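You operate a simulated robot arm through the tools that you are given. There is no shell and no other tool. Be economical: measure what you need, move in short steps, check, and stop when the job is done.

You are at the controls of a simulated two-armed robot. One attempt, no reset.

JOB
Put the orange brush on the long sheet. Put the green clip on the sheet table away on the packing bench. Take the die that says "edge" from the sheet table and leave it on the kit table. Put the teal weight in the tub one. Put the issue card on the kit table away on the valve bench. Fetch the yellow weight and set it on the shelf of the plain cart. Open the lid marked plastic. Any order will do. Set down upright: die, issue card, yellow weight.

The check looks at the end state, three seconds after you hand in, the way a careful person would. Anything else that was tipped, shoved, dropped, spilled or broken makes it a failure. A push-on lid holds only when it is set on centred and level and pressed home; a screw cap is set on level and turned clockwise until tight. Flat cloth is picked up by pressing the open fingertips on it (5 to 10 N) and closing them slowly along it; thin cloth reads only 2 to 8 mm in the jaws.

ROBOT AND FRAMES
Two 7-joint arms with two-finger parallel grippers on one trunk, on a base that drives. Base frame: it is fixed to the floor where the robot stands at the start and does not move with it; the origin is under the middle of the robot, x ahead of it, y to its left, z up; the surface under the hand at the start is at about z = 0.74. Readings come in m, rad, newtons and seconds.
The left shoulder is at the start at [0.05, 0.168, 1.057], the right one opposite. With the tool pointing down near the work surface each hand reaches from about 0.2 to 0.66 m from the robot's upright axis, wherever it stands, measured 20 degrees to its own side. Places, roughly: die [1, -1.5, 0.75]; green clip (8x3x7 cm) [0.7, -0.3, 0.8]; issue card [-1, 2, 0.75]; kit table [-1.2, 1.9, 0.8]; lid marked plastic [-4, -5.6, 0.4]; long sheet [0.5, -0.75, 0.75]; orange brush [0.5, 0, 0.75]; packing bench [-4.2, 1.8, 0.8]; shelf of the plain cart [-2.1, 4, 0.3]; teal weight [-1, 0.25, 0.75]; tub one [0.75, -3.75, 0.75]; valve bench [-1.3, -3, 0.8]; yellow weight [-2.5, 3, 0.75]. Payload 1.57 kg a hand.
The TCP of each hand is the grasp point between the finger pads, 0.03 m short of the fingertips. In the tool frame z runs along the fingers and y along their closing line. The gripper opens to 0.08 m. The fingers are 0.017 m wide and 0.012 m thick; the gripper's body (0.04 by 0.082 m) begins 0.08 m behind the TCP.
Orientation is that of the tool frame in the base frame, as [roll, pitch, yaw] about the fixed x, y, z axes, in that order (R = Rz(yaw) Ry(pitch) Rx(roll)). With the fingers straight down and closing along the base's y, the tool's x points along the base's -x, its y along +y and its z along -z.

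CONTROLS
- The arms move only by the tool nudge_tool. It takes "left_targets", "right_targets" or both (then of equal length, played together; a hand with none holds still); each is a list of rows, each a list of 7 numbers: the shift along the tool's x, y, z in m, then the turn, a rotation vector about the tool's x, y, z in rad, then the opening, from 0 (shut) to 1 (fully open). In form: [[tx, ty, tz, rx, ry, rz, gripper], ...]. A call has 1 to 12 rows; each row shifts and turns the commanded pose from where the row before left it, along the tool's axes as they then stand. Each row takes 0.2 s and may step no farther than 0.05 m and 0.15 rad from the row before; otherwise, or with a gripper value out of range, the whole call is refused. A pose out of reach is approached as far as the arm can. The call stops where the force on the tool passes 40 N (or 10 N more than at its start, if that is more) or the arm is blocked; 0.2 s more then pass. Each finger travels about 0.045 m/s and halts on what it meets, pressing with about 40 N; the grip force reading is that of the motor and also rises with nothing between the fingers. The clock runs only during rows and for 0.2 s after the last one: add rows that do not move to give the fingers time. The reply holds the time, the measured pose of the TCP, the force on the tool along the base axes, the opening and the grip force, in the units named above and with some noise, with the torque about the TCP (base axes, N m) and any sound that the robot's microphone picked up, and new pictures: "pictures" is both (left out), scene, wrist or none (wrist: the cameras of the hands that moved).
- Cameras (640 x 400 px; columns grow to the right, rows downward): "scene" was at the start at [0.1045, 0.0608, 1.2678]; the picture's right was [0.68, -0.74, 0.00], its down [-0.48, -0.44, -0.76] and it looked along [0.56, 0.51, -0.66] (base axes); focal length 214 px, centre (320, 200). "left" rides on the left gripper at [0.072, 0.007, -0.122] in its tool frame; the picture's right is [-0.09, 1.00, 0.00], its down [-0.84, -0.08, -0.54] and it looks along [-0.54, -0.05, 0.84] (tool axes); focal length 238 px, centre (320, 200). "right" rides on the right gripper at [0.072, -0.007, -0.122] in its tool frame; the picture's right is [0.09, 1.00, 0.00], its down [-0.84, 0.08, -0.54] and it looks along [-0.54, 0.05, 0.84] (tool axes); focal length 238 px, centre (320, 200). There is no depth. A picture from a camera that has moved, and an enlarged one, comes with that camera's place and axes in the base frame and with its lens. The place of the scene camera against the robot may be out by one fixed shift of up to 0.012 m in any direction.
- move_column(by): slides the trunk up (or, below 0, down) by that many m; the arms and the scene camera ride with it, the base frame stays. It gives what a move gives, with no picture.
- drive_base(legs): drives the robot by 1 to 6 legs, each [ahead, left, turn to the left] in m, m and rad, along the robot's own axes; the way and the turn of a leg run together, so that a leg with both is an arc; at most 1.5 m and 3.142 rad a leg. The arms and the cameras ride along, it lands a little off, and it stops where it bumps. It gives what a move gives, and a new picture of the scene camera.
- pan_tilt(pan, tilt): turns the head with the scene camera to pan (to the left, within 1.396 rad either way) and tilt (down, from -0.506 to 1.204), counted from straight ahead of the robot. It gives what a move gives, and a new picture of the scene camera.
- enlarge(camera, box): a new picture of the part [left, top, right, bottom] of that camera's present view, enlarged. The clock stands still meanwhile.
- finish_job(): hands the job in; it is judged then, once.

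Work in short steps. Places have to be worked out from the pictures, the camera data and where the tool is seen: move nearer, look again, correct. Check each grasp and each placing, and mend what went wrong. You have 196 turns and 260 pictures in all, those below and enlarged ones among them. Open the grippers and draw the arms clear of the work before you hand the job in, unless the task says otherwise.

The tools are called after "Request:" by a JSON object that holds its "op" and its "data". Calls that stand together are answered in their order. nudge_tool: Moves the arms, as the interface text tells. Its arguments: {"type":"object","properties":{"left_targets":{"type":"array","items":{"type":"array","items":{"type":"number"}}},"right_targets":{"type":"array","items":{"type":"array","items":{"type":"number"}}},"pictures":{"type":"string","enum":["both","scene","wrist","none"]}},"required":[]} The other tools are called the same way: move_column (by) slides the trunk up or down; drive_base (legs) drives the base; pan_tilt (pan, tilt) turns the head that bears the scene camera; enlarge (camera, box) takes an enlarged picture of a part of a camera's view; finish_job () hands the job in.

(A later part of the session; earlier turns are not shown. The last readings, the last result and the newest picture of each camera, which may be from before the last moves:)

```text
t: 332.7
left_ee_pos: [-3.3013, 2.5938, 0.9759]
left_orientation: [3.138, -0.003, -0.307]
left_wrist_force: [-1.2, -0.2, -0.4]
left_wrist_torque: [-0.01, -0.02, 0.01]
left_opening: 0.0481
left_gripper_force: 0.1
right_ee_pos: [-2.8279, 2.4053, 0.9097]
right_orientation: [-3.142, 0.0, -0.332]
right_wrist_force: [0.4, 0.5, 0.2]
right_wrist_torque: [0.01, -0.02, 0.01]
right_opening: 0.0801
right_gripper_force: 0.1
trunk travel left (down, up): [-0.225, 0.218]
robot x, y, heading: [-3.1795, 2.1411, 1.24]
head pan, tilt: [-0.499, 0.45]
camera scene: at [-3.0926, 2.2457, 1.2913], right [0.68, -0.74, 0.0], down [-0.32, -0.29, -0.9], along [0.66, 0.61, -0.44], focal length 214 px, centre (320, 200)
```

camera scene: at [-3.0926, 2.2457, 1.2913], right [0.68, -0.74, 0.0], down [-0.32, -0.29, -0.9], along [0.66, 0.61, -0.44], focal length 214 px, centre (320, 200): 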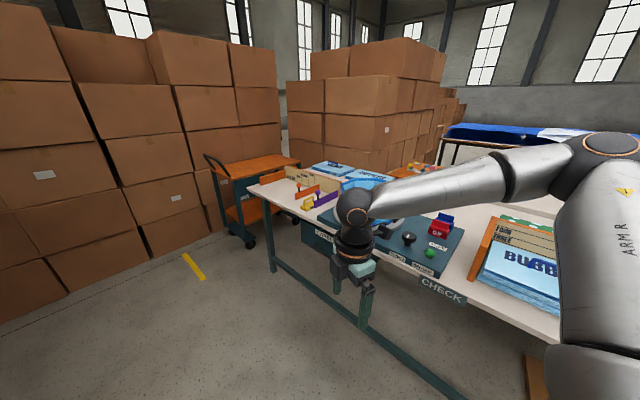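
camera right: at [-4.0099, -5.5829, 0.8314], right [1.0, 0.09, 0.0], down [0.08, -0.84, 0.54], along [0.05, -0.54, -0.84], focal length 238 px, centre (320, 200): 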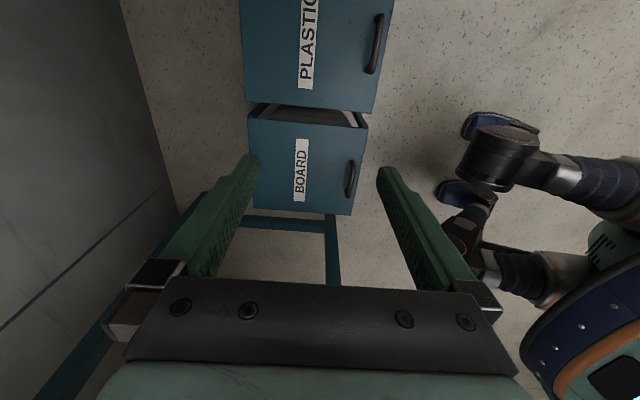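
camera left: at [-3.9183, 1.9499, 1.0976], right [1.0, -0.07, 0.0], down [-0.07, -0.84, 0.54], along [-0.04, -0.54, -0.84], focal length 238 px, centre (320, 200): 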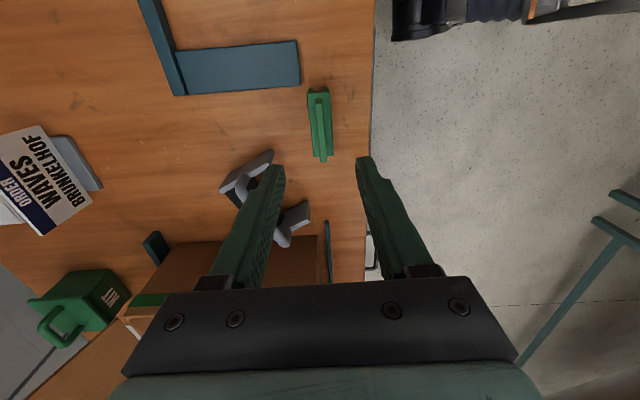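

Weights stand at the far end of the CHECK table, the cart behind it. Zoom in.

Request:
{"op": "enlarge", "data": {"camera": "scene", "box": [190, 140, 360, 250]}}

```text
3.64 times, centred on (275, 195) of scene
camera zoom: at [-3.0926, 2.2457, 1.2913], right [0.68, -0.74, 0.0], down [-0.32, -0.29, -0.9], along [0.66, 0.61, -0.44], focal length 780 px, centre (484, 218)
```

zoom: 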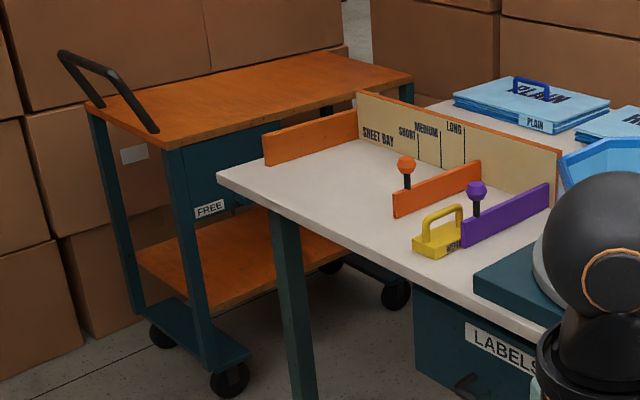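

Yellow weight (arch handle) ≈[−2.39,2.98]; cart's lower shelf ≈[−2.2,3.9]. Turn both wrists to default and face east beside the table.

Request:
{"op": "nudge_tool", "data": {"left_targets": [[0, 0, 0, 0, 0, 0.144, 1], [0, 0, 0, 0, 0, 0.144, 1], [0, 0, 0, 0, 0, 0.144, 1], [0, 0, 0, 0, 0, 0.144, 1], [0, 0, 0, 0, 0, 0.144, 1], [0, 0, 0, 0, 0, 0.144, 1], [0, 0, 0, 0, 0, 0.144, 1], [0, 0, 0, 0, 0, 0.144, 1], [0, 0, 0, 0, 0, 0.144, 1], [0, 0, 0, 0, 0, 0.144, 1], [0, 0, 0, 0, 0, 0.144, 1]], "right_targets": [[0, 0, 0, 0, 0, 0.143, 1], [0, 0, 0, 0, 0, 0.143, 1], [0, 0, 0, 0, 0, 0.143, 1], [0, 0, 0, 0, 0, 0.143, 1], [0, 0, 0, 0, 0, 0.143, 1], [0, 0, 0, 0, 0, 0.143, 1], [0, 0, 0, 0, 0, 0.143, 1], [0, 0, 0, 0, 0, 0.143, 1], [0, 0, 0, 0, 0, 0.143, 1], [0, 0, 0, 0, 0, 0.143, 1], [0, 0, 0, 0, 0, 0.143, 1]], "pictures": "none"}}

Request:
{"op": "drive_base", "data": {"legs": [[0, 0, -1.24], [0, 0.64, 0], [0.28, 0, 0]]}}

Request:
{"op": "pan_tilt", "data": {"pan": 0.4, "tilt": 0.7}}

Request:
{"op": "enlarge", "data": {"camera": "left", "box": [0, 0, 640, 400]}}

```text
t: 335.1
left_ee_pos: [-3.3013, 2.596, 0.9762]
left_orientation: [-3.141, -0.003, -1.893]
left_wrist_force: [0.1, -0.6, -1.1]
left_wrist_torque: [0.01, 0.0, 0.0]
left_opening: 0.0799
left_gripper_force: 0.0
right_ee_pos: [-2.8294, 2.4058, 0.9099]
right_orientation: [-3.141, -0.001, -1.909]
right_wrist_force: [-0.9, 0.1, -0.1]
right_wrist_torque: [0.0, 0.0, -0.03]
right_opening: 0.08
right_gripper_force: 0.1
trunk travel left (down, up): [-0.225, 0.218]
robot x, y, heading: [-3.179, 2.1433, 1.241]
head pan, tilt: [-0.499, 0.45]
```

```text
t: 345.9
left_ee_pos: [-2.5099, 3.0565, 0.977]
left_orientation: [-3.141, -0.004, -3.127]
left_wrist_force: [0.5, 0.9, 0.9]
left_wrist_torque: [-0.02, -0.01, -0.01]
left_opening: 0.0803
left_gripper_force: 0.1
right_ee_pos: [-2.5328, 2.5484, 0.9093]
right_orientation: [3.141, 0.0, -3.139]
right_wrist_force: [0.0, 0.2, 0.2]
right_wrist_torque: [0.0, -0.01, -0.02]
right_opening: 0.0801
right_gripper_force: 0.1
trunk travel left (down, up): [-0.225, 0.218]
robot x, y, heading: [-2.8976, 2.7852, 0.011]
head pan, tilt: [-0.499, 0.45]
camera scene: at [-2.7726, 2.7497, 1.2912], right [-0.47, -0.88, 0.0], down [-0.38, 0.21, -0.9], along [0.79, -0.42, -0.44], focal length 214 px, centre (320, 200)
```

scene: 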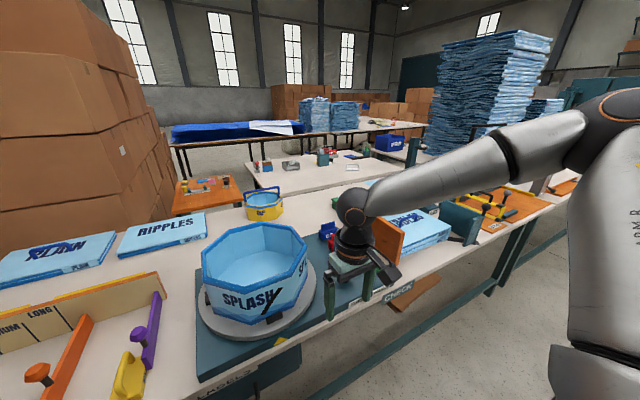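

```text
t: 347.1
left_ee_pos: [-2.5105, 3.0582, 0.9769]
left_orientation: [-3.14, -0.003, -3.126]
left_wrist_force: [-0.9, 0.7, 0.7]
left_wrist_torque: [0.03, -0.03, 0.01]
left_opening: 0.0802
left_gripper_force: 0.1
right_ee_pos: [-2.5339, 2.5495, 0.909]
right_orientation: [-3.142, 0.001, -3.14]
right_wrist_force: [0.1, -0.1, 0.3]
right_wrist_torque: [-0.01, -0.01, -0.01]
right_opening: 0.08
right_gripper_force: 0.0
trunk travel left (down, up): [-0.225, 0.218]
robot x, y, heading: [-2.898, 2.7899, 0.011]
head pan, tilt: [0.4, 0.7]
camera scene: at [-2.7759, 2.8266, 1.2691], right [0.4, -0.92, 0.0], down [-0.59, -0.26, -0.77], along [0.7, 0.3, -0.64], focal length 214 px, centre (320, 200)
```

scene: 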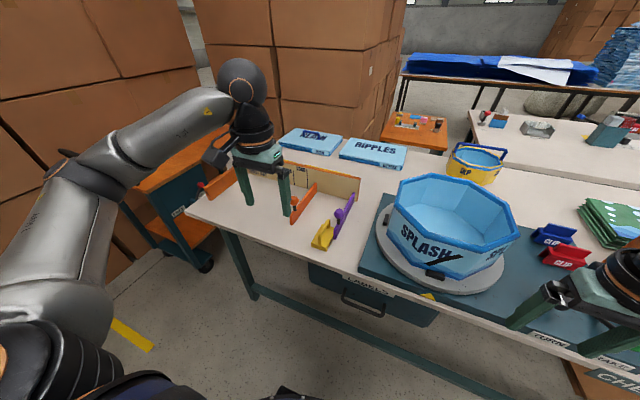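

```text
1.00 times, centred on (320, 200) of left (not enlarged: the box is as wide or as high as the picture)
camera zoom: at [-2.5824, 3.0642, 1.0976], right [0.08, 1.0, 0.0], down [0.84, -0.06, 0.54], along [0.54, -0.04, -0.84], focal length 238 px, centre (320, 200)
```

zoom: 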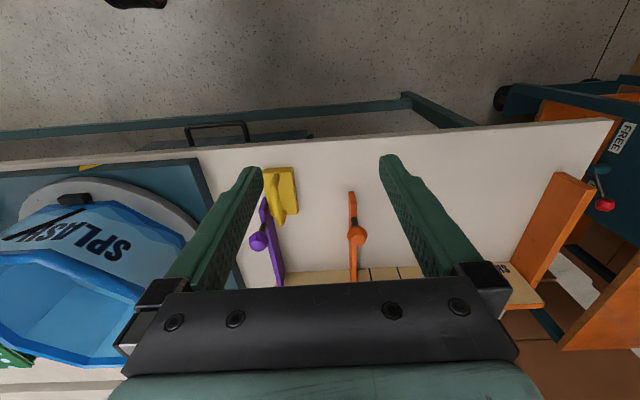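

Zoom on the weight from the left wrist camera.

Request:
{"op": "enlarge", "data": {"camera": "left", "box": [220, 150, 380, 250]}}

```text
4.00 times, centred on (300, 200) of left
camera zoom: at [-2.5824, 3.0642, 1.0976], right [0.08, 1.0, 0.0], down [0.84, -0.06, 0.54], along [0.54, -0.04, -0.84], focal length 953 px, centre (400, 200)
```

zoom: 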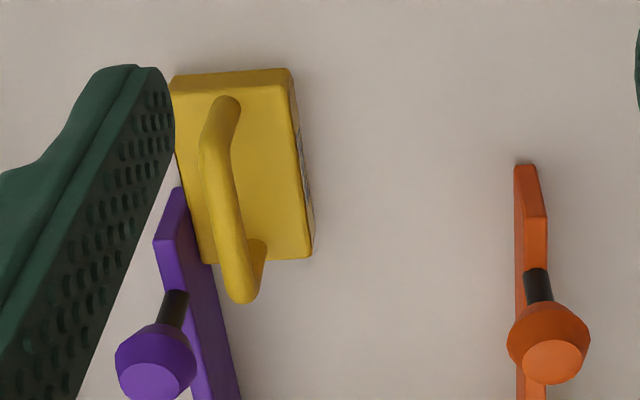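

Weight handle at ≈[−2.396,2.987], along x. Move above and down to z≈0.87 with narrowed fingers.

Request:
{"op": "nudge_tool", "data": {"left_targets": [[-0.038, -0.024, 0, 0, 0, 0, 0.6], [-0.038, -0.024, 0, 0, 0, 0, 0.6], [-0.038, -0.024, 0, 0, 0, 0, 0.6], [0, 0, 0.04, 0, 0, 0, 0.6], [0, 0, 0.04, 0, 0, 0, 0.6], [0, 0, 0.02, 0, 0, 0, 0.6], [0, 0, 0, 0, 0, 0, 0.6]]}}

```text
t: 348.7
left_ee_pos: [-2.3941, 2.9861, 0.8784]
left_orientation: [-3.138, -0.004, -3.126]
left_wrist_force: [-0.2, -0.6, 0.4]
left_wrist_torque: [-0.03, 0.02, 0.0]
left_opening: 0.0478
left_gripper_force: 0.0
right_ee_pos: [-2.5327, 2.5498, 0.9097]
right_orientation: [-3.141, 0.0, -3.141]
right_wrist_force: [0.1, 0.2, -0.1]
right_wrist_torque: [0.03, 0.02, -0.01]
right_opening: 0.0801
right_gripper_force: 0.0
trunk travel left (down, up): [-0.225, 0.218]
robot x, y, heading: [-2.8961, 2.7879, 0.009]
head pan, tilt: [0.4, 0.7]
camera scene: at [-2.776, 2.8267, 1.2691], right [0.4, -0.92, 0.0], down [-0.59, -0.26, -0.76], along [0.7, 0.3, -0.64], focal length 214 px, centre (320, 200)
camera left: at [-2.4668, 2.9922, 0.999], right [0.08, 1.0, 0.0], down [0.84, -0.06, 0.54], along [0.54, -0.04, -0.84], focal length 238 px, centre (320, 200)
```

scene: 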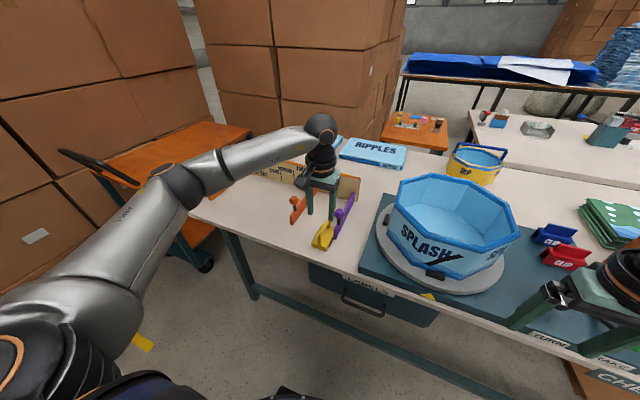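
left: 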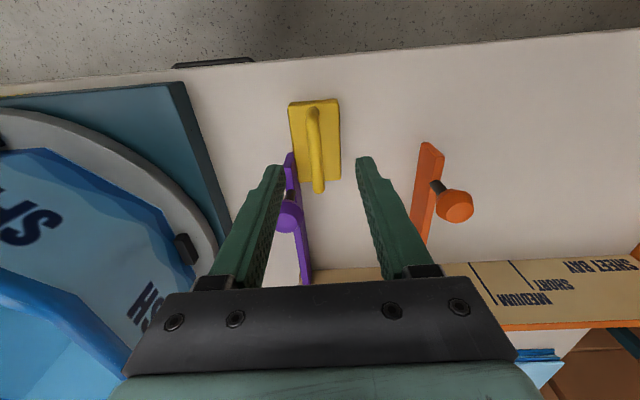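

Aligned. Descend to z≈0.812 and close.

Request:
{"op": "nudge_tool", "data": {"left_targets": [[0, 0, 0.04, 0, 0, 0, 0.6], [0, 0, 0.026, 0, 0, 0, 0.6], [0, 0, 0, 0, 0, 0, 0.6], [0, 0, 0, 0, 0, 0, 0], [0, 0, 0, 0, 0, 0, 0], [0, 0, 0, 0, 0, 0, 0], [0, 0, 0, 0, 0, 0, 0]], "pictures": "wrist"}}

```text
t: 350.3
left_ee_pos: [-2.3952, 2.9866, 0.8121]
left_orientation: [-3.14, -0.004, -3.124]
left_wrist_force: [0.4, -1.3, -0.8]
left_wrist_torque: [-0.04, -0.11, -0.13]
left_opening: 0.0117
left_gripper_force: 29.1
right_ee_pos: [-2.5338, 2.5491, 0.9107]
right_orientation: [-3.141, 0.0, -3.14]
right_wrist_force: [0.8, -0.2, -0.4]
right_wrist_torque: [0.03, 0.0, -0.05]
right_opening: 0.08
right_gripper_force: 0.0
trunk travel left (down, up): [-0.225, 0.218]
robot x, y, heading: [-2.8959, 2.7869, 0.006]
head pan, tilt: [0.4, 0.7]
camera left: at [-2.4681, 2.9938, 0.9331], right [0.08, 1.0, 0.0], down [0.84, -0.06, 0.54], along [0.54, -0.04, -0.84], focal length 238 px, centre (320, 200)
```

left: 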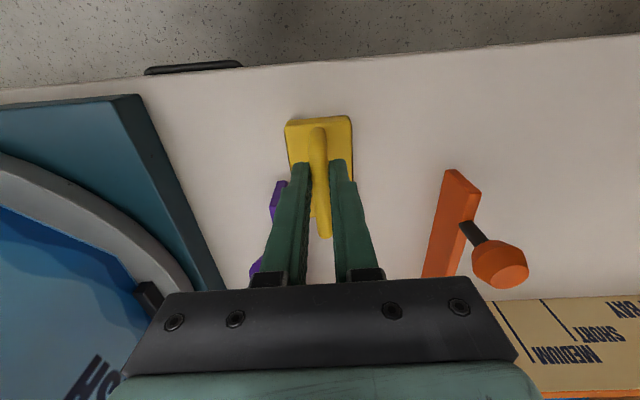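

Gripped at 11.7 mm. Lift straight up.

Request:
{"op": "nudge_tool", "data": {"left_targets": [[0, 0, -0.02, 0, 0, 0, 0], [0, 0, -0.04, 0, 0, 0, 0], [0, 0, -0.05, 0, 0, 0, 0], [0, 0, -0.05, 0, 0, 0, 0], [0, 0, 0, 0, 0, 0, 0]]}}

```text
t: 351.5
left_ee_pos: [-2.3948, 2.9883, 0.9686]
left_orientation: [-3.141, -0.007, -3.124]
left_wrist_force: [-0.1, 0.4, -6.3]
left_wrist_torque: [0.01, 0.09, -0.03]
left_opening: 0.0116
left_gripper_force: 28.6
right_ee_pos: [-2.5332, 2.5495, 0.9093]
right_orientation: [-3.141, 0.0, -3.142]
right_wrist_force: [0.4, -0.4, 0.2]
right_wrist_torque: [0.04, -0.05, -0.01]
right_opening: 0.0797
right_gripper_force: 0.0
trunk travel left (down, up): [-0.225, 0.218]
robot x, y, heading: [-2.8963, 2.7922, 0.01]
head pan, tilt: [0.4, 0.7]
camera scene: at [-2.7753, 2.827, 1.2689], right [0.4, -0.92, 0.0], down [-0.59, -0.26, -0.76], along [0.7, 0.3, -0.64], focal length 214 px, centre (320, 200)
camera left: at [-2.4664, 2.9942, 1.0906], right [0.08, 1.0, 0.0], down [0.84, -0.06, 0.54], along [0.54, -0.04, -0.84], focal length 238 px, centre (320, 200)
```

scene: 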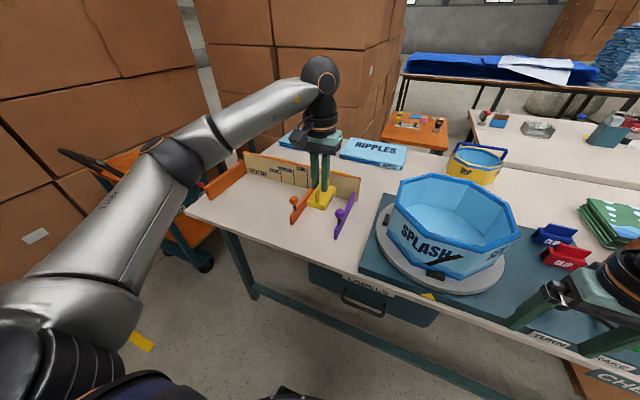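
left: 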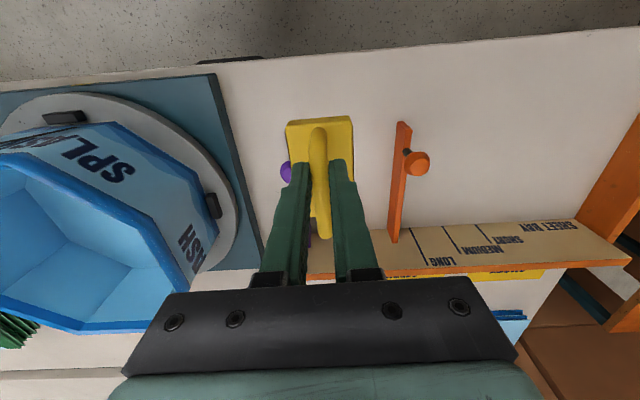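

Held. The shelf is under the cart's top deck, so the weight must be held with a tilted tool. I set it back down 4 cm to the left, to regrasp with the hand tilted ~43° about the closing axis.

Request:
{"op": "nudge_tool", "data": {"left_targets": [[0, 0.04, 0, 0, 0, 0, 0], [0, 0, 0.05, 0, 0, 0, 0], [0, 0, 0.05, 0, 0, 0, 0], [0, 0, 0.04, 0, 0, 0, 0], [0, 0, 0.012, 0, 0, 0, 0], [0, 0, 0.004, 0, 0, 0, 0], [0, 0, 0, 0, 0, 0, 0]], "pictures": "wrist"}}

```text
t: 353.1
left_ee_pos: [-2.3971, 3.0286, 0.812]
left_orientation: [-3.141, -0.005, -3.125]
left_wrist_force: [0.2, 0.1, -6.6]
left_wrist_torque: [0.01, 0.13, 0.0]
left_opening: 0.0117
left_gripper_force: 29.2
right_ee_pos: [-2.5335, 2.5478, 0.9094]
right_orientation: [-3.141, 0.001, -3.141]
right_wrist_force: [0.3, 0.5, -0.5]
right_wrist_torque: [-0.01, -0.02, -0.02]
right_opening: 0.08
right_gripper_force: 0.0
trunk travel left (down, up): [-0.225, 0.218]
robot x, y, heading: [-2.8951, 2.7918, 0.011]
head pan, tilt: [0.4, 0.7]
camera left: at [-2.4693, 3.0342, 0.9341], right [0.08, 1.0, 0.0], down [0.84, -0.06, 0.54], along [0.54, -0.04, -0.84], focal length 238 px, centre (320, 200)
```

left: 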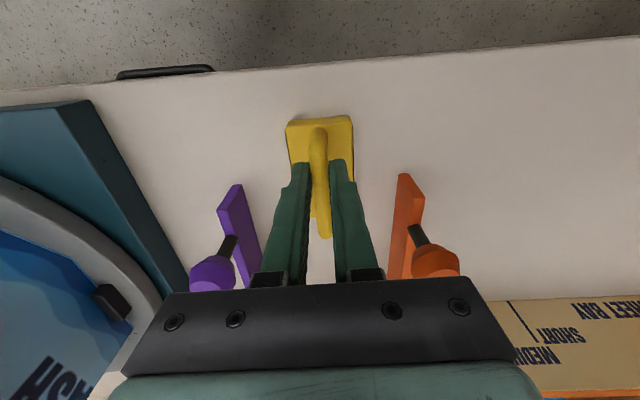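

Just above the table; lower 4 mm more, release, then tilt the tool.

Request:
{"op": "nudge_tool", "data": {"left_targets": [[0, 0, 0.003, 0, 0, 0, 0], [0, 0, 0.002, 0, 0, 0, 0], [0, 0, 0, 0, 0, 0, 0.6], [0, 0, 0, 0, 0, 0, 0.6], [0, 0, 0, 0, 0, 0, 0.6], [0, 0, -0.006, 0, -0.14, 0, 0.6], [0, 0, 0, 0, -0.14, 0, 0.6], [0, 0, 0, 0, -0.14, 0, 0.6], [0, 0, 0, 0, -0.14, 0, 0.6], [0, 0, 0, 0, -0.14, 0, 0.6], [0, 0, 0, 0, 0, 0, 0.6]]}}

```text
t: 355.5
left_ee_pos: [-2.3968, 3.0282, 0.8162]
left_orientation: [-3.138, 0.699, -3.125]
left_wrist_force: [-0.6, 0.2, -0.6]
left_wrist_torque: [0.0, 0.01, -0.02]
left_opening: 0.0479
left_gripper_force: 0.0
right_ee_pos: [-2.5335, 2.5487, 0.9085]
right_orientation: [-3.141, -0.002, -3.138]
right_wrist_force: [-0.5, 0.1, 0.3]
right_wrist_torque: [0.01, 0.01, 0.01]
right_opening: 0.0798
right_gripper_force: 0.0
trunk travel left (down, up): [-0.225, 0.218]
robot x, y, heading: [-2.8959, 2.7874, 0.007]
head pan, tilt: [0.4, 0.7]
camera scene: at [-2.776, 2.8267, 1.2691], right [0.4, -0.92, 0.0], down [-0.59, -0.26, -0.76], along [0.7, 0.3, -0.64], focal length 214 px, centre (320, 200)
camera left: at [-2.5309, 3.0329, 0.861], right [0.05, 1.0, 0.06], down [0.29, -0.07, 0.95], along [0.95, -0.04, -0.3], focal length 238 px, centre (320, 200)
```

scene: 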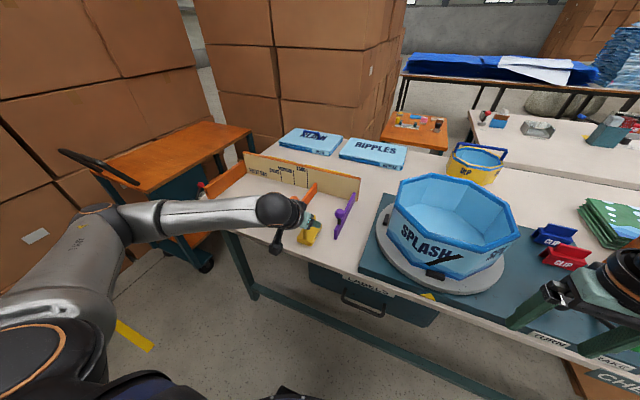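
left: 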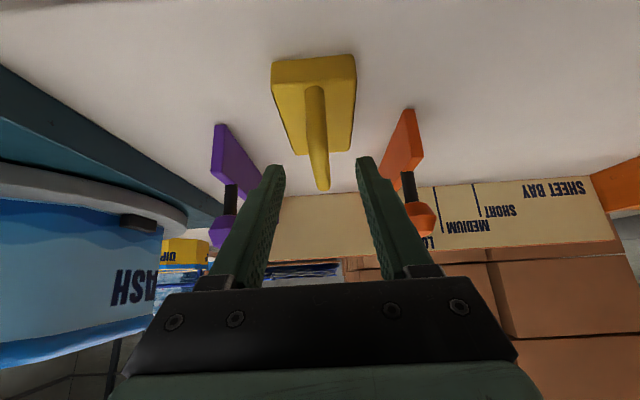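

Weight is upright between tilted fingers; bar is ~8 mm lower. Adjust, close, and lift vertically.

Request:
{"op": "nudge_tool", "data": {"left_targets": [[0.005, 0, 0.006, 0, 0, 0, 0.6], [0, 0, 0, 0, 0, 0, 0], [0, 0, 0, 0, 0, 0, 0], [0, 0, 0, 0, 0, 0, 0], [0, 0, 0, 0, 0, 0, 0], [-0.016, 0, -0.019, 0, 0, 0, 0], [-0.026, 0, -0.03, 0, 0, 0, 0], [-0.03, 0, -0.036, 0, 0, 0, 0], [-0.03, 0, -0.036, 0, 0, 0, 0], [0, 0, 0, 0, 0, 0, 0]]}}

```text
t: 357.7
left_ee_pos: [-2.3964, 3.0277, 0.9649]
left_orientation: [-3.141, 0.695, -3.124]
left_wrist_force: [0.0, 0.5, -7.1]
left_wrist_torque: [-0.03, 0.07, 0.03]
left_opening: 0.0116
left_gripper_force: 28.6
right_ee_pos: [-2.5338, 2.5488, 0.9105]
right_orientation: [-3.141, 0.0, -3.138]
right_wrist_force: [0.7, -0.7, -0.5]
right_wrist_torque: [0.01, 0.01, -0.01]
right_opening: 0.0802
right_gripper_force: 0.1
trunk travel left (down, up): [-0.225, 0.218]
robot x, y, heading: [-2.8969, 2.7871, 0.01]
head pan, tilt: [0.4, 0.7]
camera scene: at [-2.7754, 2.827, 1.269], right [0.4, -0.92, 0.0], down [-0.59, -0.26, -0.76], along [0.7, 0.3, -0.64], focal length 214 px, centre (320, 200)
camera left: at [-2.5297, 3.0334, 1.0099], right [0.06, 1.0, 0.06], down [0.3, -0.07, 0.95], along [0.95, -0.04, -0.3], focal length 238 px, centre (320, 200)
```

scene: 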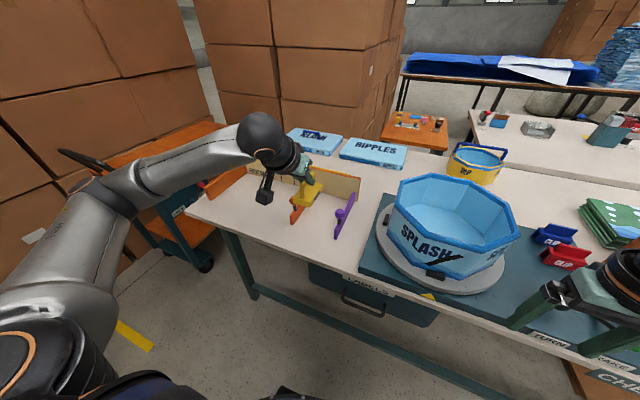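
left: 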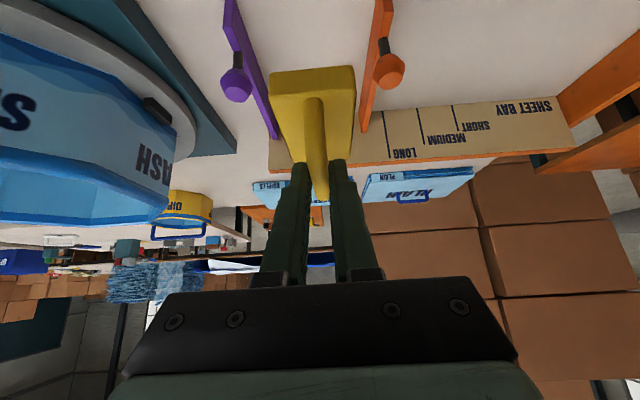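

Held level. Back away, go north, and look at the cart.

Request:
{"op": "drive_base", "data": {"legs": [[-0.35, 0, 0], [0, 0.65, 0]]}}

Request:
{"op": "pan_tilt", "data": {"pan": 0.35, "tilt": 0.6}}

```text
t: 365.8
left_ee_pos: [-2.7347, 3.6737, 0.963]
left_orientation: [-3.138, 0.694, 3.141]
left_wrist_force: [0.0, 0.0, -6.2]
left_wrist_torque: [-0.01, 0.07, 0.0]
left_opening: 0.0116
left_gripper_force: 29.6
right_ee_pos: [-2.8795, 3.197, 0.9094]
right_orientation: [-3.141, 0.0, 3.127]
right_wrist_force: [0.2, -1.0, -0.5]
right_wrist_torque: [0.01, 0.01, 0.01]
right_opening: 0.0801
right_gripper_force: 0.0
trunk travel left (down, up): [-0.225, 0.218]
robot x, y, heading: [-3.2384, 3.4424, -0.009]
head pan, tilt: [0.4, 0.7]
camera scene: at [-3.1182, 3.4791, 1.269], right [0.38, -0.92, 0.0], down [-0.6, -0.25, -0.76], along [0.71, 0.29, -0.64], focal length 214 px, centre (320, 200)
```

scene: 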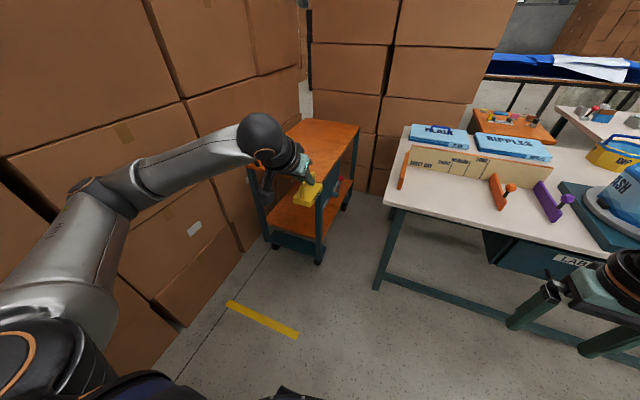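

```text
t: 366.4
left_ee_pos: [-2.7349, 3.6734, 0.9621]
left_orientation: [-3.141, 0.693, 3.14]
left_wrist_force: [0.6, 0.8, -6.0]
left_wrist_torque: [0.0, 0.11, -0.02]
left_opening: 0.0115
left_gripper_force: 28.8
right_ee_pos: [-2.8805, 3.1964, 0.9101]
right_orientation: [-3.141, 0.0, 3.127]
right_wrist_force: [-0.2, -0.3, 0.0]
right_wrist_torque: [-0.01, -0.03, 0.03]
right_opening: 0.08
right_gripper_force: 0.0
trunk travel left (down, up): [-0.225, 0.218]
robot x, y, heading: [-3.2406, 3.4417, -0.008]
head pan, tilt: [0.351, 0.6]
camera scene: at [-3.1135, 3.4763, 1.2776], right [0.34, -0.94, 0.0], down [-0.53, -0.19, -0.82], along [0.78, 0.28, -0.57], focal length 214 px, centre (320, 200)
```

scene: 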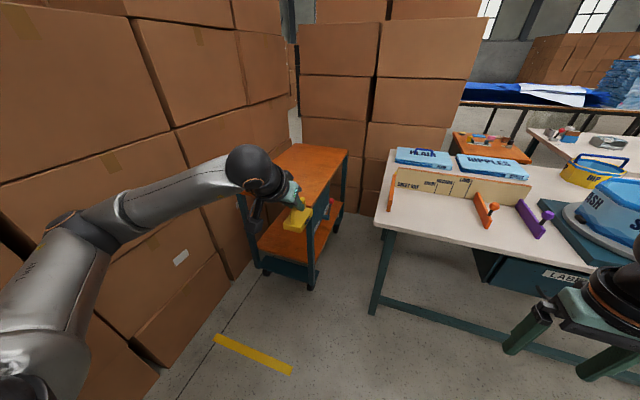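

Prepare: tuck the right hand up/back, lower the trunk, and move so the left hand faces the cart's west end.

Request:
{"op": "nudge_tool", "data": {"right_targets": [[0.04, 0, -0.03, 0, 0, 0, 1], [0.04, 0, -0.03, 0, 0, 0, 1], [0.04, 0, -0.03, 0, 0, 0, 1], [0, 0, -0.04, 0, 0, 0, 1], [0, 0, 0, 0, 0, 0, 1]], "pictures": "none"}}

Request:
{"op": "move_column", "data": {"by": -0.22}}

Request:
{"op": "drive_base", "data": {"legs": [[0, 0.29, 0.01]]}}

Request:
{"op": "nudge_tool", "data": {"left_targets": [[0.03, 0, 0.036, 0, 0, 0, 0], [0.03, 0, 0.036, 0, 0, 0, 0], [0.03, 0, 0.036, 0, 0, 0, 0], [0.03, 0, 0.036, 0, 0, 0, 0], [0.03, 0, 0.036, 0, 0, 0, 0], [0.03, 0, 0.036, 0, 0, 0, 0], [0, 0, 0, 0, 0, 0, 0]]}}

```text
t: 367.6
left_ee_pos: [-2.735, 3.6742, 0.9631]
left_orientation: [-3.139, 0.695, 3.141]
left_wrist_force: [-0.5, 0.4, -6.9]
left_wrist_torque: [-0.01, 0.13, -0.01]
left_opening: 0.0115
left_gripper_force: 29.1
right_ee_pos: [-3.0028, 3.1974, 1.0401]
right_orientation: [3.141, 0.0, 3.129]
right_wrist_force: [0.0, -0.7, -0.3]
right_wrist_torque: [0.02, -0.03, 0.01]
right_opening: 0.0801
right_gripper_force: 0.1
trunk travel left (down, up): [-0.225, 0.218]
robot x, y, heading: [-3.2406, 3.4455, -0.007]
head pan, tilt: [0.351, 0.6]
```

```text
t: 369.9
left_ee_pos: [-2.7358, 3.6751, 0.7433]
left_orientation: [-3.138, 0.694, -3.142]
left_wrist_force: [0.7, -0.7, -6.8]
left_wrist_torque: [-0.01, 0.12, 0.0]
left_opening: 0.0116
left_gripper_force: 28.5
right_ee_pos: [-3.0033, 3.1992, 0.8189]
right_orientation: [-3.141, 0.0, 3.128]
right_wrist_force: [0.1, 0.5, 0.3]
right_wrist_torque: [-0.03, 0.01, 0.03]
right_opening: 0.0797
right_gripper_force: 0.1
trunk travel left (down, up): [-0.005, 0.438]
robot x, y, heading: [-3.2386, 3.4432, -0.01]
head pan, tilt: [0.351, 0.6]
```

```text
t: 373.1
left_ee_pos: [-2.7341, 3.9647, 0.7434]
left_orientation: [-3.139, 0.695, -3.135]
left_wrist_force: [0.4, -0.1, -6.2]
left_wrist_torque: [-0.02, 0.12, 0.02]
left_opening: 0.0118
left_gripper_force: 29.1
right_ee_pos: [-3.0005, 3.4871, 0.8189]
right_orientation: [-3.141, -0.001, 3.133]
right_wrist_force: [0.0, 0.7, -0.1]
right_wrist_torque: [0.01, 0.01, -0.01]
right_opening: 0.0803
right_gripper_force: 0.1
trunk travel left (down, up): [-0.005, 0.438]
robot x, y, heading: [-3.2372, 3.7354, -0.007]
head pan, tilt: [0.351, 0.6]
camera scene: at [-3.112, 3.7653, 1.0576], right [0.34, -0.94, 0.0], down [-0.53, -0.19, -0.82], along [0.78, 0.28, -0.57], focal length 214 px, centre (320, 200)
```

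scene: 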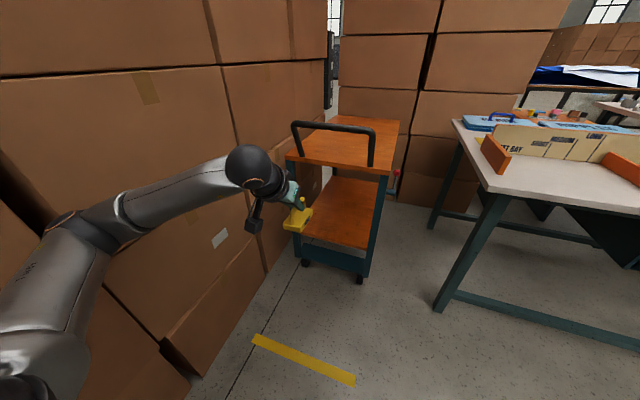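

```text
t: 374.7
left_ee_pos: [-2.7364, 3.9642, 0.4622]
left_orientation: [-3.139, 0.694, -3.135]
left_wrist_force: [0.1, -0.4, -6.3]
left_wrist_torque: [-0.01, 0.12, 0.0]
left_opening: 0.0115
left_gripper_force: 28.4
right_ee_pos: [-2.9993, 3.4868, 0.819]
right_orientation: [3.14, 0.0, 3.132]
right_wrist_force: [0.7, 0.0, 0.4]
right_wrist_torque: [-0.02, 0.01, -0.03]
right_opening: 0.0798
right_gripper_force: 0.0
trunk travel left (down, up): [-0.005, 0.438]
robot x, y, heading: [-3.2336, 3.7334, -0.002]
head pan, tilt: [0.351, 0.6]
camera scene: at [-3.112, 3.7654, 1.0576], right [0.34, -0.94, 0.0], down [-0.53, -0.19, -0.82], along [0.78, 0.28, -0.57], focal length 214 px, centre (320, 200)
camera left: at [-2.8705, 3.9703, 0.508], right [0.07, 1.0, 0.06], down [0.3, -0.07, 0.95], along [0.95, -0.05, -0.3], focal length 238 px, centre (320, 200)
```

scene: 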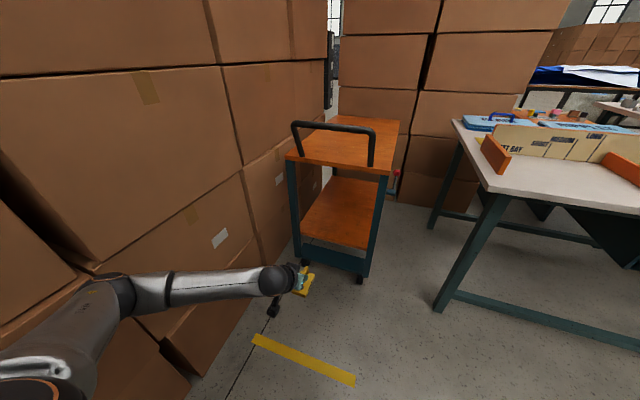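
left: 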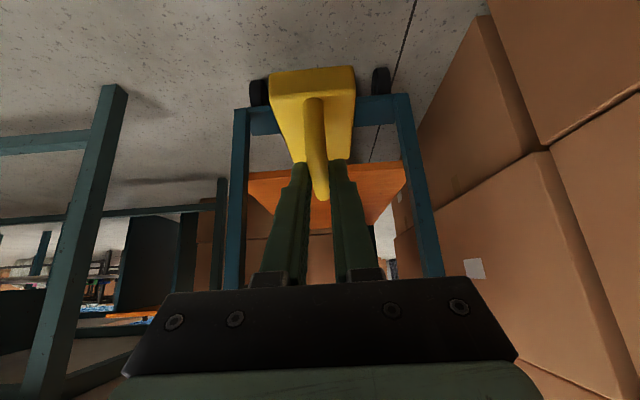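

Clear view: lower shelf z≈0.29, opening y 3.82–4.14, height up to ≈0.68. Lower a little and drive in 0.3 m, then check.

Request:
{"op": "nudge_tool", "data": {"left_targets": [[0.018, 0, 0.021, 0, 0, 0, 0], [0.013, 0, 0.015, 0, 0, 0, 0], [0, 0, 0, 0, 0, 0, 0]], "pictures": "none"}}

Request:
{"op": "drive_base", "data": {"legs": [[0.3, 0.005, 0.002]]}}

Request:
{"op": "enlarge", "data": {"camera": "left", "box": [0, 0, 640, 400]}}

```text
t: 375.5
left_ee_pos: [-2.736, 3.9647, 0.4241]
left_orientation: [-3.138, 0.686, -3.134]
left_wrist_force: [-0.1, 0.1, -7.1]
left_wrist_torque: [-0.01, 0.08, 0.0]
left_opening: 0.0115
left_gripper_force: 29.2
left hand out of reach, approached as far as the arm can: row 2
right_ee_pos: [-2.9985, 3.4876, 0.8191]
right_orientation: [-3.141, -0.002, 3.131]
right_wrist_force: [0.5, -0.4, 0.7]
right_wrist_torque: [-0.02, 0.01, 0.01]
right_opening: 0.0799
right_gripper_force: 0.1
trunk travel left (down, up): [-0.005, 0.438]
robot x, y, heading: [-3.2385, 3.7294, 0.003]
head pan, tilt: [0.351, 0.6]
```

```text
t: 377.5
left_ee_pos: [-2.4353, 3.967, 0.425]
left_orientation: [-3.139, 0.688, -3.134]
left_wrist_force: [0.1, 0.6, -6.5]
left_wrist_torque: [0.01, 0.1, -0.01]
left_opening: 0.0116
left_gripper_force: 29.8
right_ee_pos: [-2.6973, 3.4924, 0.819]
right_orientation: [-3.141, -0.001, 3.133]
right_wrist_force: [0.2, -0.5, 0.0]
right_wrist_torque: [0.0, 0.01, 0.02]
right_opening: 0.0801
right_gripper_force: 0.1
trunk travel left (down, up): [-0.005, 0.438]
robot x, y, heading: [-2.9339, 3.7321, -0.005]
head pan, tilt: [0.351, 0.6]
camera scene: at [-2.8106, 3.7695, 1.0576], right [0.34, -0.94, 0.0], down [-0.53, -0.19, -0.82], along [0.78, 0.28, -0.57], focal length 214 px, centre (320, 200)
```

scene: 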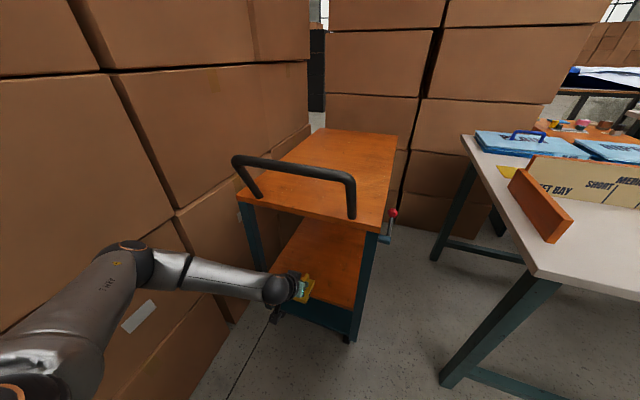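

```text
1.00 times, centred on (320, 200) of left (not enlarged: the box is as wide or as high as the picture)
camera zoom: at [-2.5687, 3.9742, 0.4725], right [0.07, 1.0, 0.06], down [0.3, -0.07, 0.95], along [0.95, -0.05, -0.31], focal length 238 px, centre (320, 200)
```

zoom: 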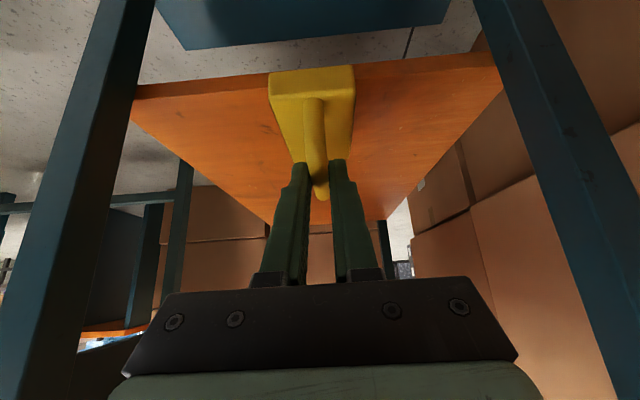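

Shelf is at z≈0.27; the arm couldn't go below 0.42 at this extension. Extend the arm forward into the shelf instead of driving, then try lowering.

Request:
{"op": "nudge_tool", "data": {"left_targets": [[-0.031, 0, 0.0255, 0, 0, 0, 0], [-0.031, 0, 0.0255, 0, 0, 0, 0], [-0.031, 0, 0.0255, 0, 0, 0, 0], [0.013, 0, 0.015, 0, 0, 0, 0], [0.013, 0, 0.015, 0, 0, 0, 0], [0, 0, 0, 0, 0, 0, 0]]}}

```text
t: 378.9
left_ee_pos: [-2.3159, 3.9704, 0.3845]
left_orientation: [-3.138, 0.687, -3.135]
left_wrist_force: [0.4, 0.1, -6.9]
left_wrist_torque: [0.01, 0.09, 0.0]
left_opening: 0.0115
left_gripper_force: 29.1
right_ee_pos: [-2.6974, 3.4927, 0.8182]
right_orientation: [-3.141, -0.001, 3.133]
right_wrist_force: [0.5, -0.9, 0.3]
right_wrist_torque: [-0.02, -0.02, 0.05]
right_opening: 0.08
right_gripper_force: 0.1
trunk travel left (down, up): [-0.005, 0.438]
robot x, y, heading: [-2.9361, 3.7359, -0.005]
head pan, tilt: [0.351, 0.6]
camera scene: at [-2.8105, 3.7695, 1.0576], right [0.34, -0.94, 0.0], down [-0.53, -0.19, -0.82], along [0.78, 0.28, -0.57], focal length 214 px, centre (320, 200)
camera left: at [-2.4497, 3.9756, 0.4316], right [0.07, 1.0, 0.06], down [0.3, -0.07, 0.95], along [0.95, -0.05, -0.31], focal length 238 px, centre (320, 200)
```

scene: 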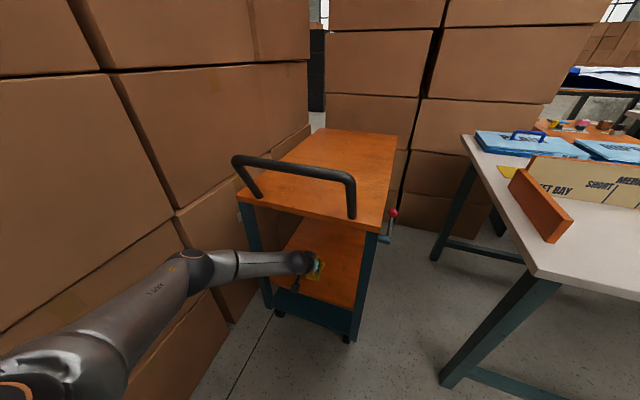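
left: 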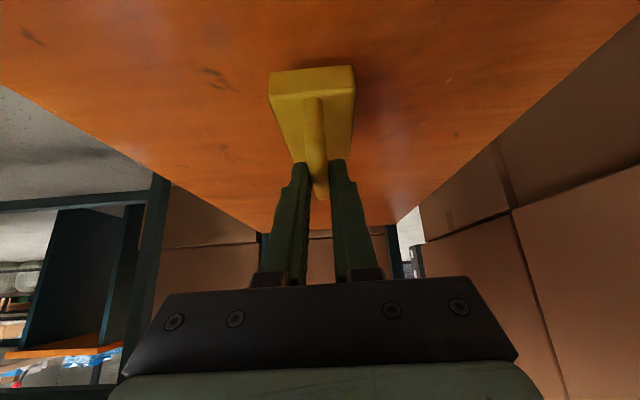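

Good. Go 2 cm deeper and lower in small steps until contact.

Request:
{"op": "nudge_tool", "data": {"left_targets": [[-0.0155, 0, 0.0127, 0, 0, 0, 0], [0.0095, 0, 0.0116, 0, 0, 0, 0], [0.0095, 0, 0.0116, 0, 0, 0, 0], [0.005, 0, 0.006, 0, 0, 0, 0], [0, 0, 0, 0, 0, 0, 0]], "pictures": "wrist"}}

```text
t: 380.1
left_ee_pos: [-2.2909, 3.9678, 0.3546]
left_orientation: [-3.141, 0.699, -3.137]
left_wrist_force: [7.3, 0.4, 23.8]
left_wrist_torque: [-0.03, -0.08, -0.05]
left_opening: 0.0117
left_gripper_force: 28.9
right_ee_pos: [-2.7002, 3.492, 0.819]
right_orientation: [3.14, 0.004, 3.132]
right_wrist_force: [0.3, 0.2, 0.5]
right_wrist_torque: [0.02, 0.0, 0.01]
right_opening: 0.08
right_gripper_force: 0.1
trunk travel left (down, up): [-0.005, 0.438]
robot x, y, heading: [-2.9358, 3.7362, -0.001]
head pan, tilt: [0.351, 0.6]
camera left: at [-2.4249, 3.9744, 0.4007], right [0.07, 1.0, 0.06], down [0.29, -0.07, 0.95], along [0.95, -0.05, -0.29], focal length 238 px, centre (320, 200)
```

left: 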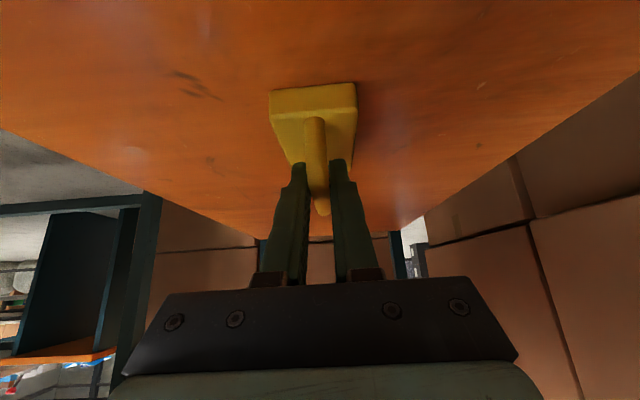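

Contact. Relieve, open, and withdraw back along the tool axis.

Request:
{"op": "nudge_tool", "data": {"left_targets": [[-0.002, 0, -0.003, 0, 0, 0, 0], [0, 0, 0, 0, 0, 0, 0.5], [0, 0, 0, 0, 0, 0, 0.5], [0, 0, 0, 0, 0, 0, 0.5], [0, 0, -0.03, 0, 0, 0, 0.5], [0, 0, -0.04, 0, 0, 0, 0.5], [0.02, 0, -0.03, 0, 0, 0, 0.5], [0.03, 0, -0.025, 0, 0, 0, 0.5], [0.03, 0, -0.025, 0, 0, 0, 0.5], [0, 0, 0, 0, 0, 0, 0.5]]}}

```text
t: 382.3
left_ee_pos: [-2.4323, 3.9666, 0.417]
left_orientation: [-3.14, 0.681, -3.134]
left_wrist_force: [-0.5, 0.0, -0.6]
left_wrist_torque: [-0.02, -0.02, 0.01]
left_opening: 0.04
left_gripper_force: 0.0
left hand out of reach, approached as far as the arm can: row 9
right_ee_pos: [-2.6986, 3.4917, 0.8188]
right_orientation: [-3.141, 0.0, 3.133]
right_wrist_force: [0.1, -0.1, -0.4]
right_wrist_torque: [0.02, 0.0, 0.0]
right_opening: 0.0799
right_gripper_force: 0.0
trunk travel left (down, up): [-0.005, 0.438]
robot x, y, heading: [-2.9327, 3.7363, 0.002]
head pan, tilt: [0.351, 0.6]
camera scene: at [-2.811, 3.7693, 1.0577], right [0.34, -0.94, 0.0], down [-0.53, -0.19, -0.83], along [0.78, 0.28, -0.56], focal length 214 px, centre (320, 200)
camera left: at [-2.5661, 3.9738, 0.4647], right [0.07, 1.0, 0.06], down [0.31, -0.07, 0.95], along [0.95, -0.04, -0.31], focal length 238 px, centre (320, 200)
```

scene: 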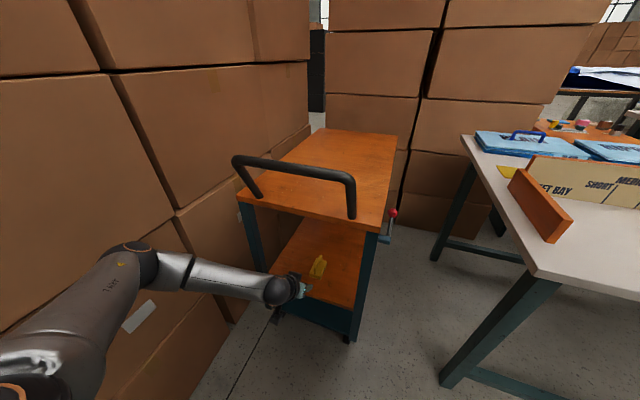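
left: 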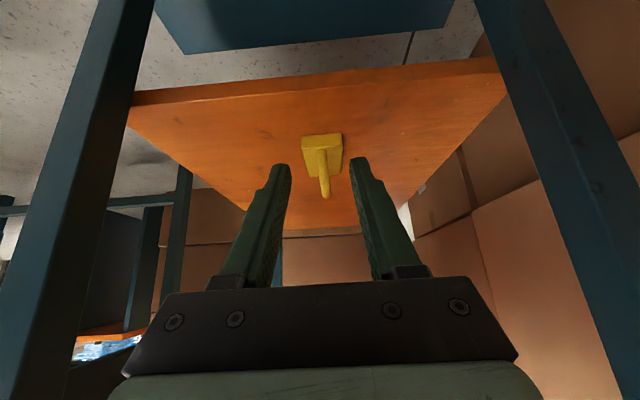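

Weight stands on the shelf. Back out, raise the trunk, and restore the left tool to vertical.

Request:
{"op": "drive_base", "data": {"legs": [[-0.45, 0, 0]]}}

Request:
{"op": "move_column", "data": {"by": 0.22}}

Request:
{"op": "nudge_tool", "data": {"left_targets": [[-0.03, 0, -0.036, 0, 0, 0, 0.5], [-0.03, 0, -0.036, 0, 0, 0, 0.5], [-0.03, 0, -0.036, 0, 0, 0, 0.5], [-0.03, 0, -0.036, 0, 0, 0, 0.5], [-0.03, 0, -0.036, 0, 0, 0, 0.5], [-0.03, 0, -0.036, 0, 0, 0, 0.5], [0.03, 0, -0.02, 0, 0.136, 0, 0.5], [0.03, 0, -0.02, 0, 0.136, 0, 0.5], [0.03, 0, -0.02, 0, 0.136, 0, 0.5], [0.03, 0, 0, 0, 0.136, 0, 0.5], [0, 0, 0, 0, 0.136, 0, 0.5], [0, 0, 0, 0, 0, 0, 0.5]], "pictures": "scene"}}

```text
t: 385.1
left_ee_pos: [-2.8871, 3.9696, 0.4164]
left_orientation: [-3.14, 0.683, -3.135]
left_wrist_force: [-1.1, -0.7, 0.1]
left_wrist_torque: [0.03, -0.03, 0.04]
left_opening: 0.04
left_gripper_force: 0.1
right_ee_pos: [-3.1527, 3.4934, 0.8198]
right_orientation: [-3.141, 0.0, 3.134]
right_wrist_force: [0.0, 0.0, -0.2]
right_wrist_torque: [-0.02, 0.01, 0.02]
right_opening: 0.0802
right_gripper_force: 0.0
trunk travel left (down, up): [-0.005, 0.438]
robot x, y, heading: [-3.3896, 3.7344, 0.002]
head pan, tilt: [0.351, 0.6]
camera scene: at [-3.2655, 3.7706, 1.0577], right [0.34, -0.94, 0.0], down [-0.53, -0.19, -0.83], along [0.78, 0.28, -0.56], focal length 214 px, centre (320, 200)
```

scene: 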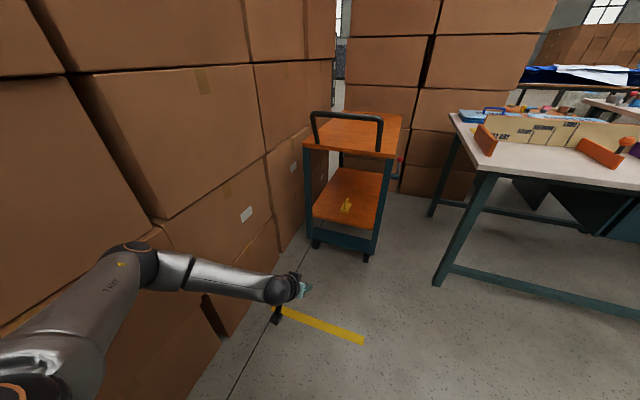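

```text
t: 387.4
left_ee_pos: [-2.886, 3.9689, 0.6374]
left_orientation: [-3.139, 0.681, -3.136]
left_wrist_force: [-0.3, -0.6, 0.3]
left_wrist_torque: [0.01, 0.01, -0.03]
left_opening: 0.04
left_gripper_force: 0.1
right_ee_pos: [-3.1516, 3.4935, 1.0391]
right_orientation: [-3.141, 0.0, 3.132]
right_wrist_force: [-0.7, -0.3, -0.8]
right_wrist_torque: [0.0, -0.01, 0.01]
right_opening: 0.0801
right_gripper_force: 0.2
trunk travel left (down, up): [-0.225, 0.218]
robot x, y, heading: [-3.3918, 3.7353, 0.0]
head pan, tilt: [0.351, 0.6]
```

```text
t: 390.0
left_ee_pos: [-3.0197, 3.9707, 0.9143]
left_orientation: [-3.141, 0.002, -3.136]
left_wrist_force: [0.3, 0.1, -1.0]
left_wrist_torque: [-0.03, 0.03, -0.01]
left_opening: 0.04
left_gripper_force: 0.1
right_ee_pos: [-3.1522, 3.4934, 1.0382]
right_orientation: [-3.141, -0.001, 3.133]
right_wrist_force: [0.1, -0.2, -0.4]
right_wrist_torque: [0.01, -0.01, -0.01]
right_opening: 0.08
right_gripper_force: 0.1
trunk travel left (down, up): [-0.225, 0.218]
robot x, y, heading: [-3.3919, 3.7377, 0.0]
head pan, tilt: [0.351, 0.6]
camera scene: at [-3.2655, 3.7706, 1.2777], right [0.34, -0.94, 0.0], down [-0.53, -0.19, -0.83], along [0.78, 0.28, -0.56], focal length 214 px, centre (320, 200)
```

scene: 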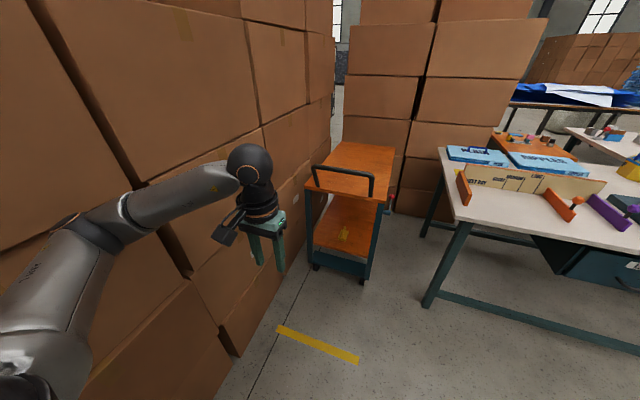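

Now south to the lid: strafe away from the boxes, turn south, and drive down the aisle.

Request:
{"op": "drive_base", "data": {"legs": [[0.15, -0.9, 0], [0, 0, -1.571], [1.4, 0, 0], [1.4, 0, 0]]}}

Request:
{"op": "pan_tilt", "data": {"pan": 0.0, "tilt": 0.35}}

```text
t: 415.2
left_ee_pos: [-2.8832, -0.3247, 0.9153]
left_orientation: [-3.141, 0.001, 1.628]
left_wrist_force: [0.2, 0.2, 0.6]
left_wrist_torque: [-0.02, -0.02, 0.0]
left_opening: 0.0397
left_gripper_force: 0.1
right_ee_pos: [-3.3657, -0.2176, 1.0401]
right_orientation: [3.141, -0.001, 1.615]
right_wrist_force: [-1.3, 0.4, 0.7]
right_wrist_torque: [-0.05, -0.01, 0.03]
right_opening: 0.08
right_gripper_force: 0.1
trunk travel left (down, up): [-0.225, 0.218]
robot x, y, heading: [-3.1318, 0.0377, -1.524]
head pan, tilt: [0.351, 0.6]
camera scene: at [-3.0958, -0.0838, 1.2777], right [-0.92, -0.39, 0.0], down [-0.22, 0.52, -0.83], along [0.32, -0.76, -0.57], focal length 214 px, centre (320, 200)
```

scene: 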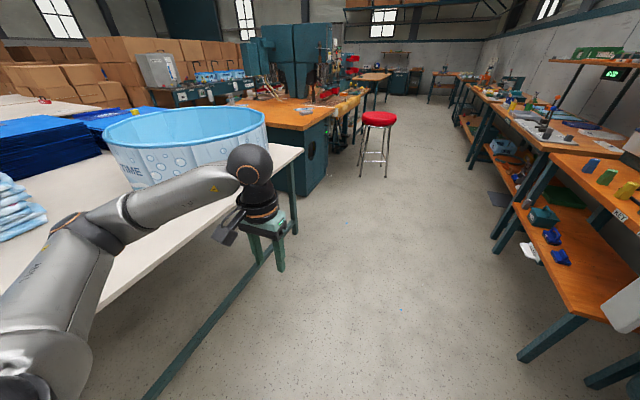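

```text
t: 416.0
left_ee_pos: [-2.8808, -0.3252, 0.9152]
left_orientation: [-3.138, 0.002, 1.628]
left_wrist_force: [-0.2, 0.9, -0.1]
left_wrist_torque: [0.01, 0.0, -0.05]
left_opening: 0.0402
left_gripper_force: 0.0
right_ee_pos: [-3.3645, -0.2178, 1.0392]
right_orientation: [-3.14, 0.002, 1.615]
right_wrist_force: [-0.3, -0.3, -1.2]
right_wrist_torque: [0.01, -0.03, 0.01]
right_opening: 0.0797
right_gripper_force: 0.1
trunk travel left (down, up): [-0.225, 0.218]
robot x, y, heading: [-3.1381, 0.0383, -1.521]
head pan, tilt: [0.0, 0.351]
camera scene: at [-3.1256, -0.0952, 1.3004], right [-1.0, -0.05, 0.0], down [-0.02, 0.34, -0.94], along [0.05, -0.94, -0.34], focal length 214 px, centre (320, 200)
```

scene: 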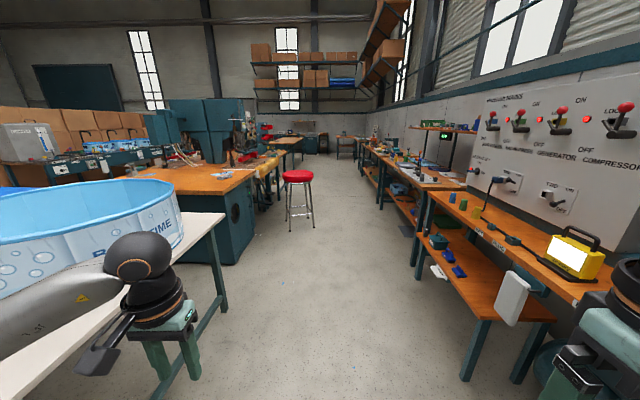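

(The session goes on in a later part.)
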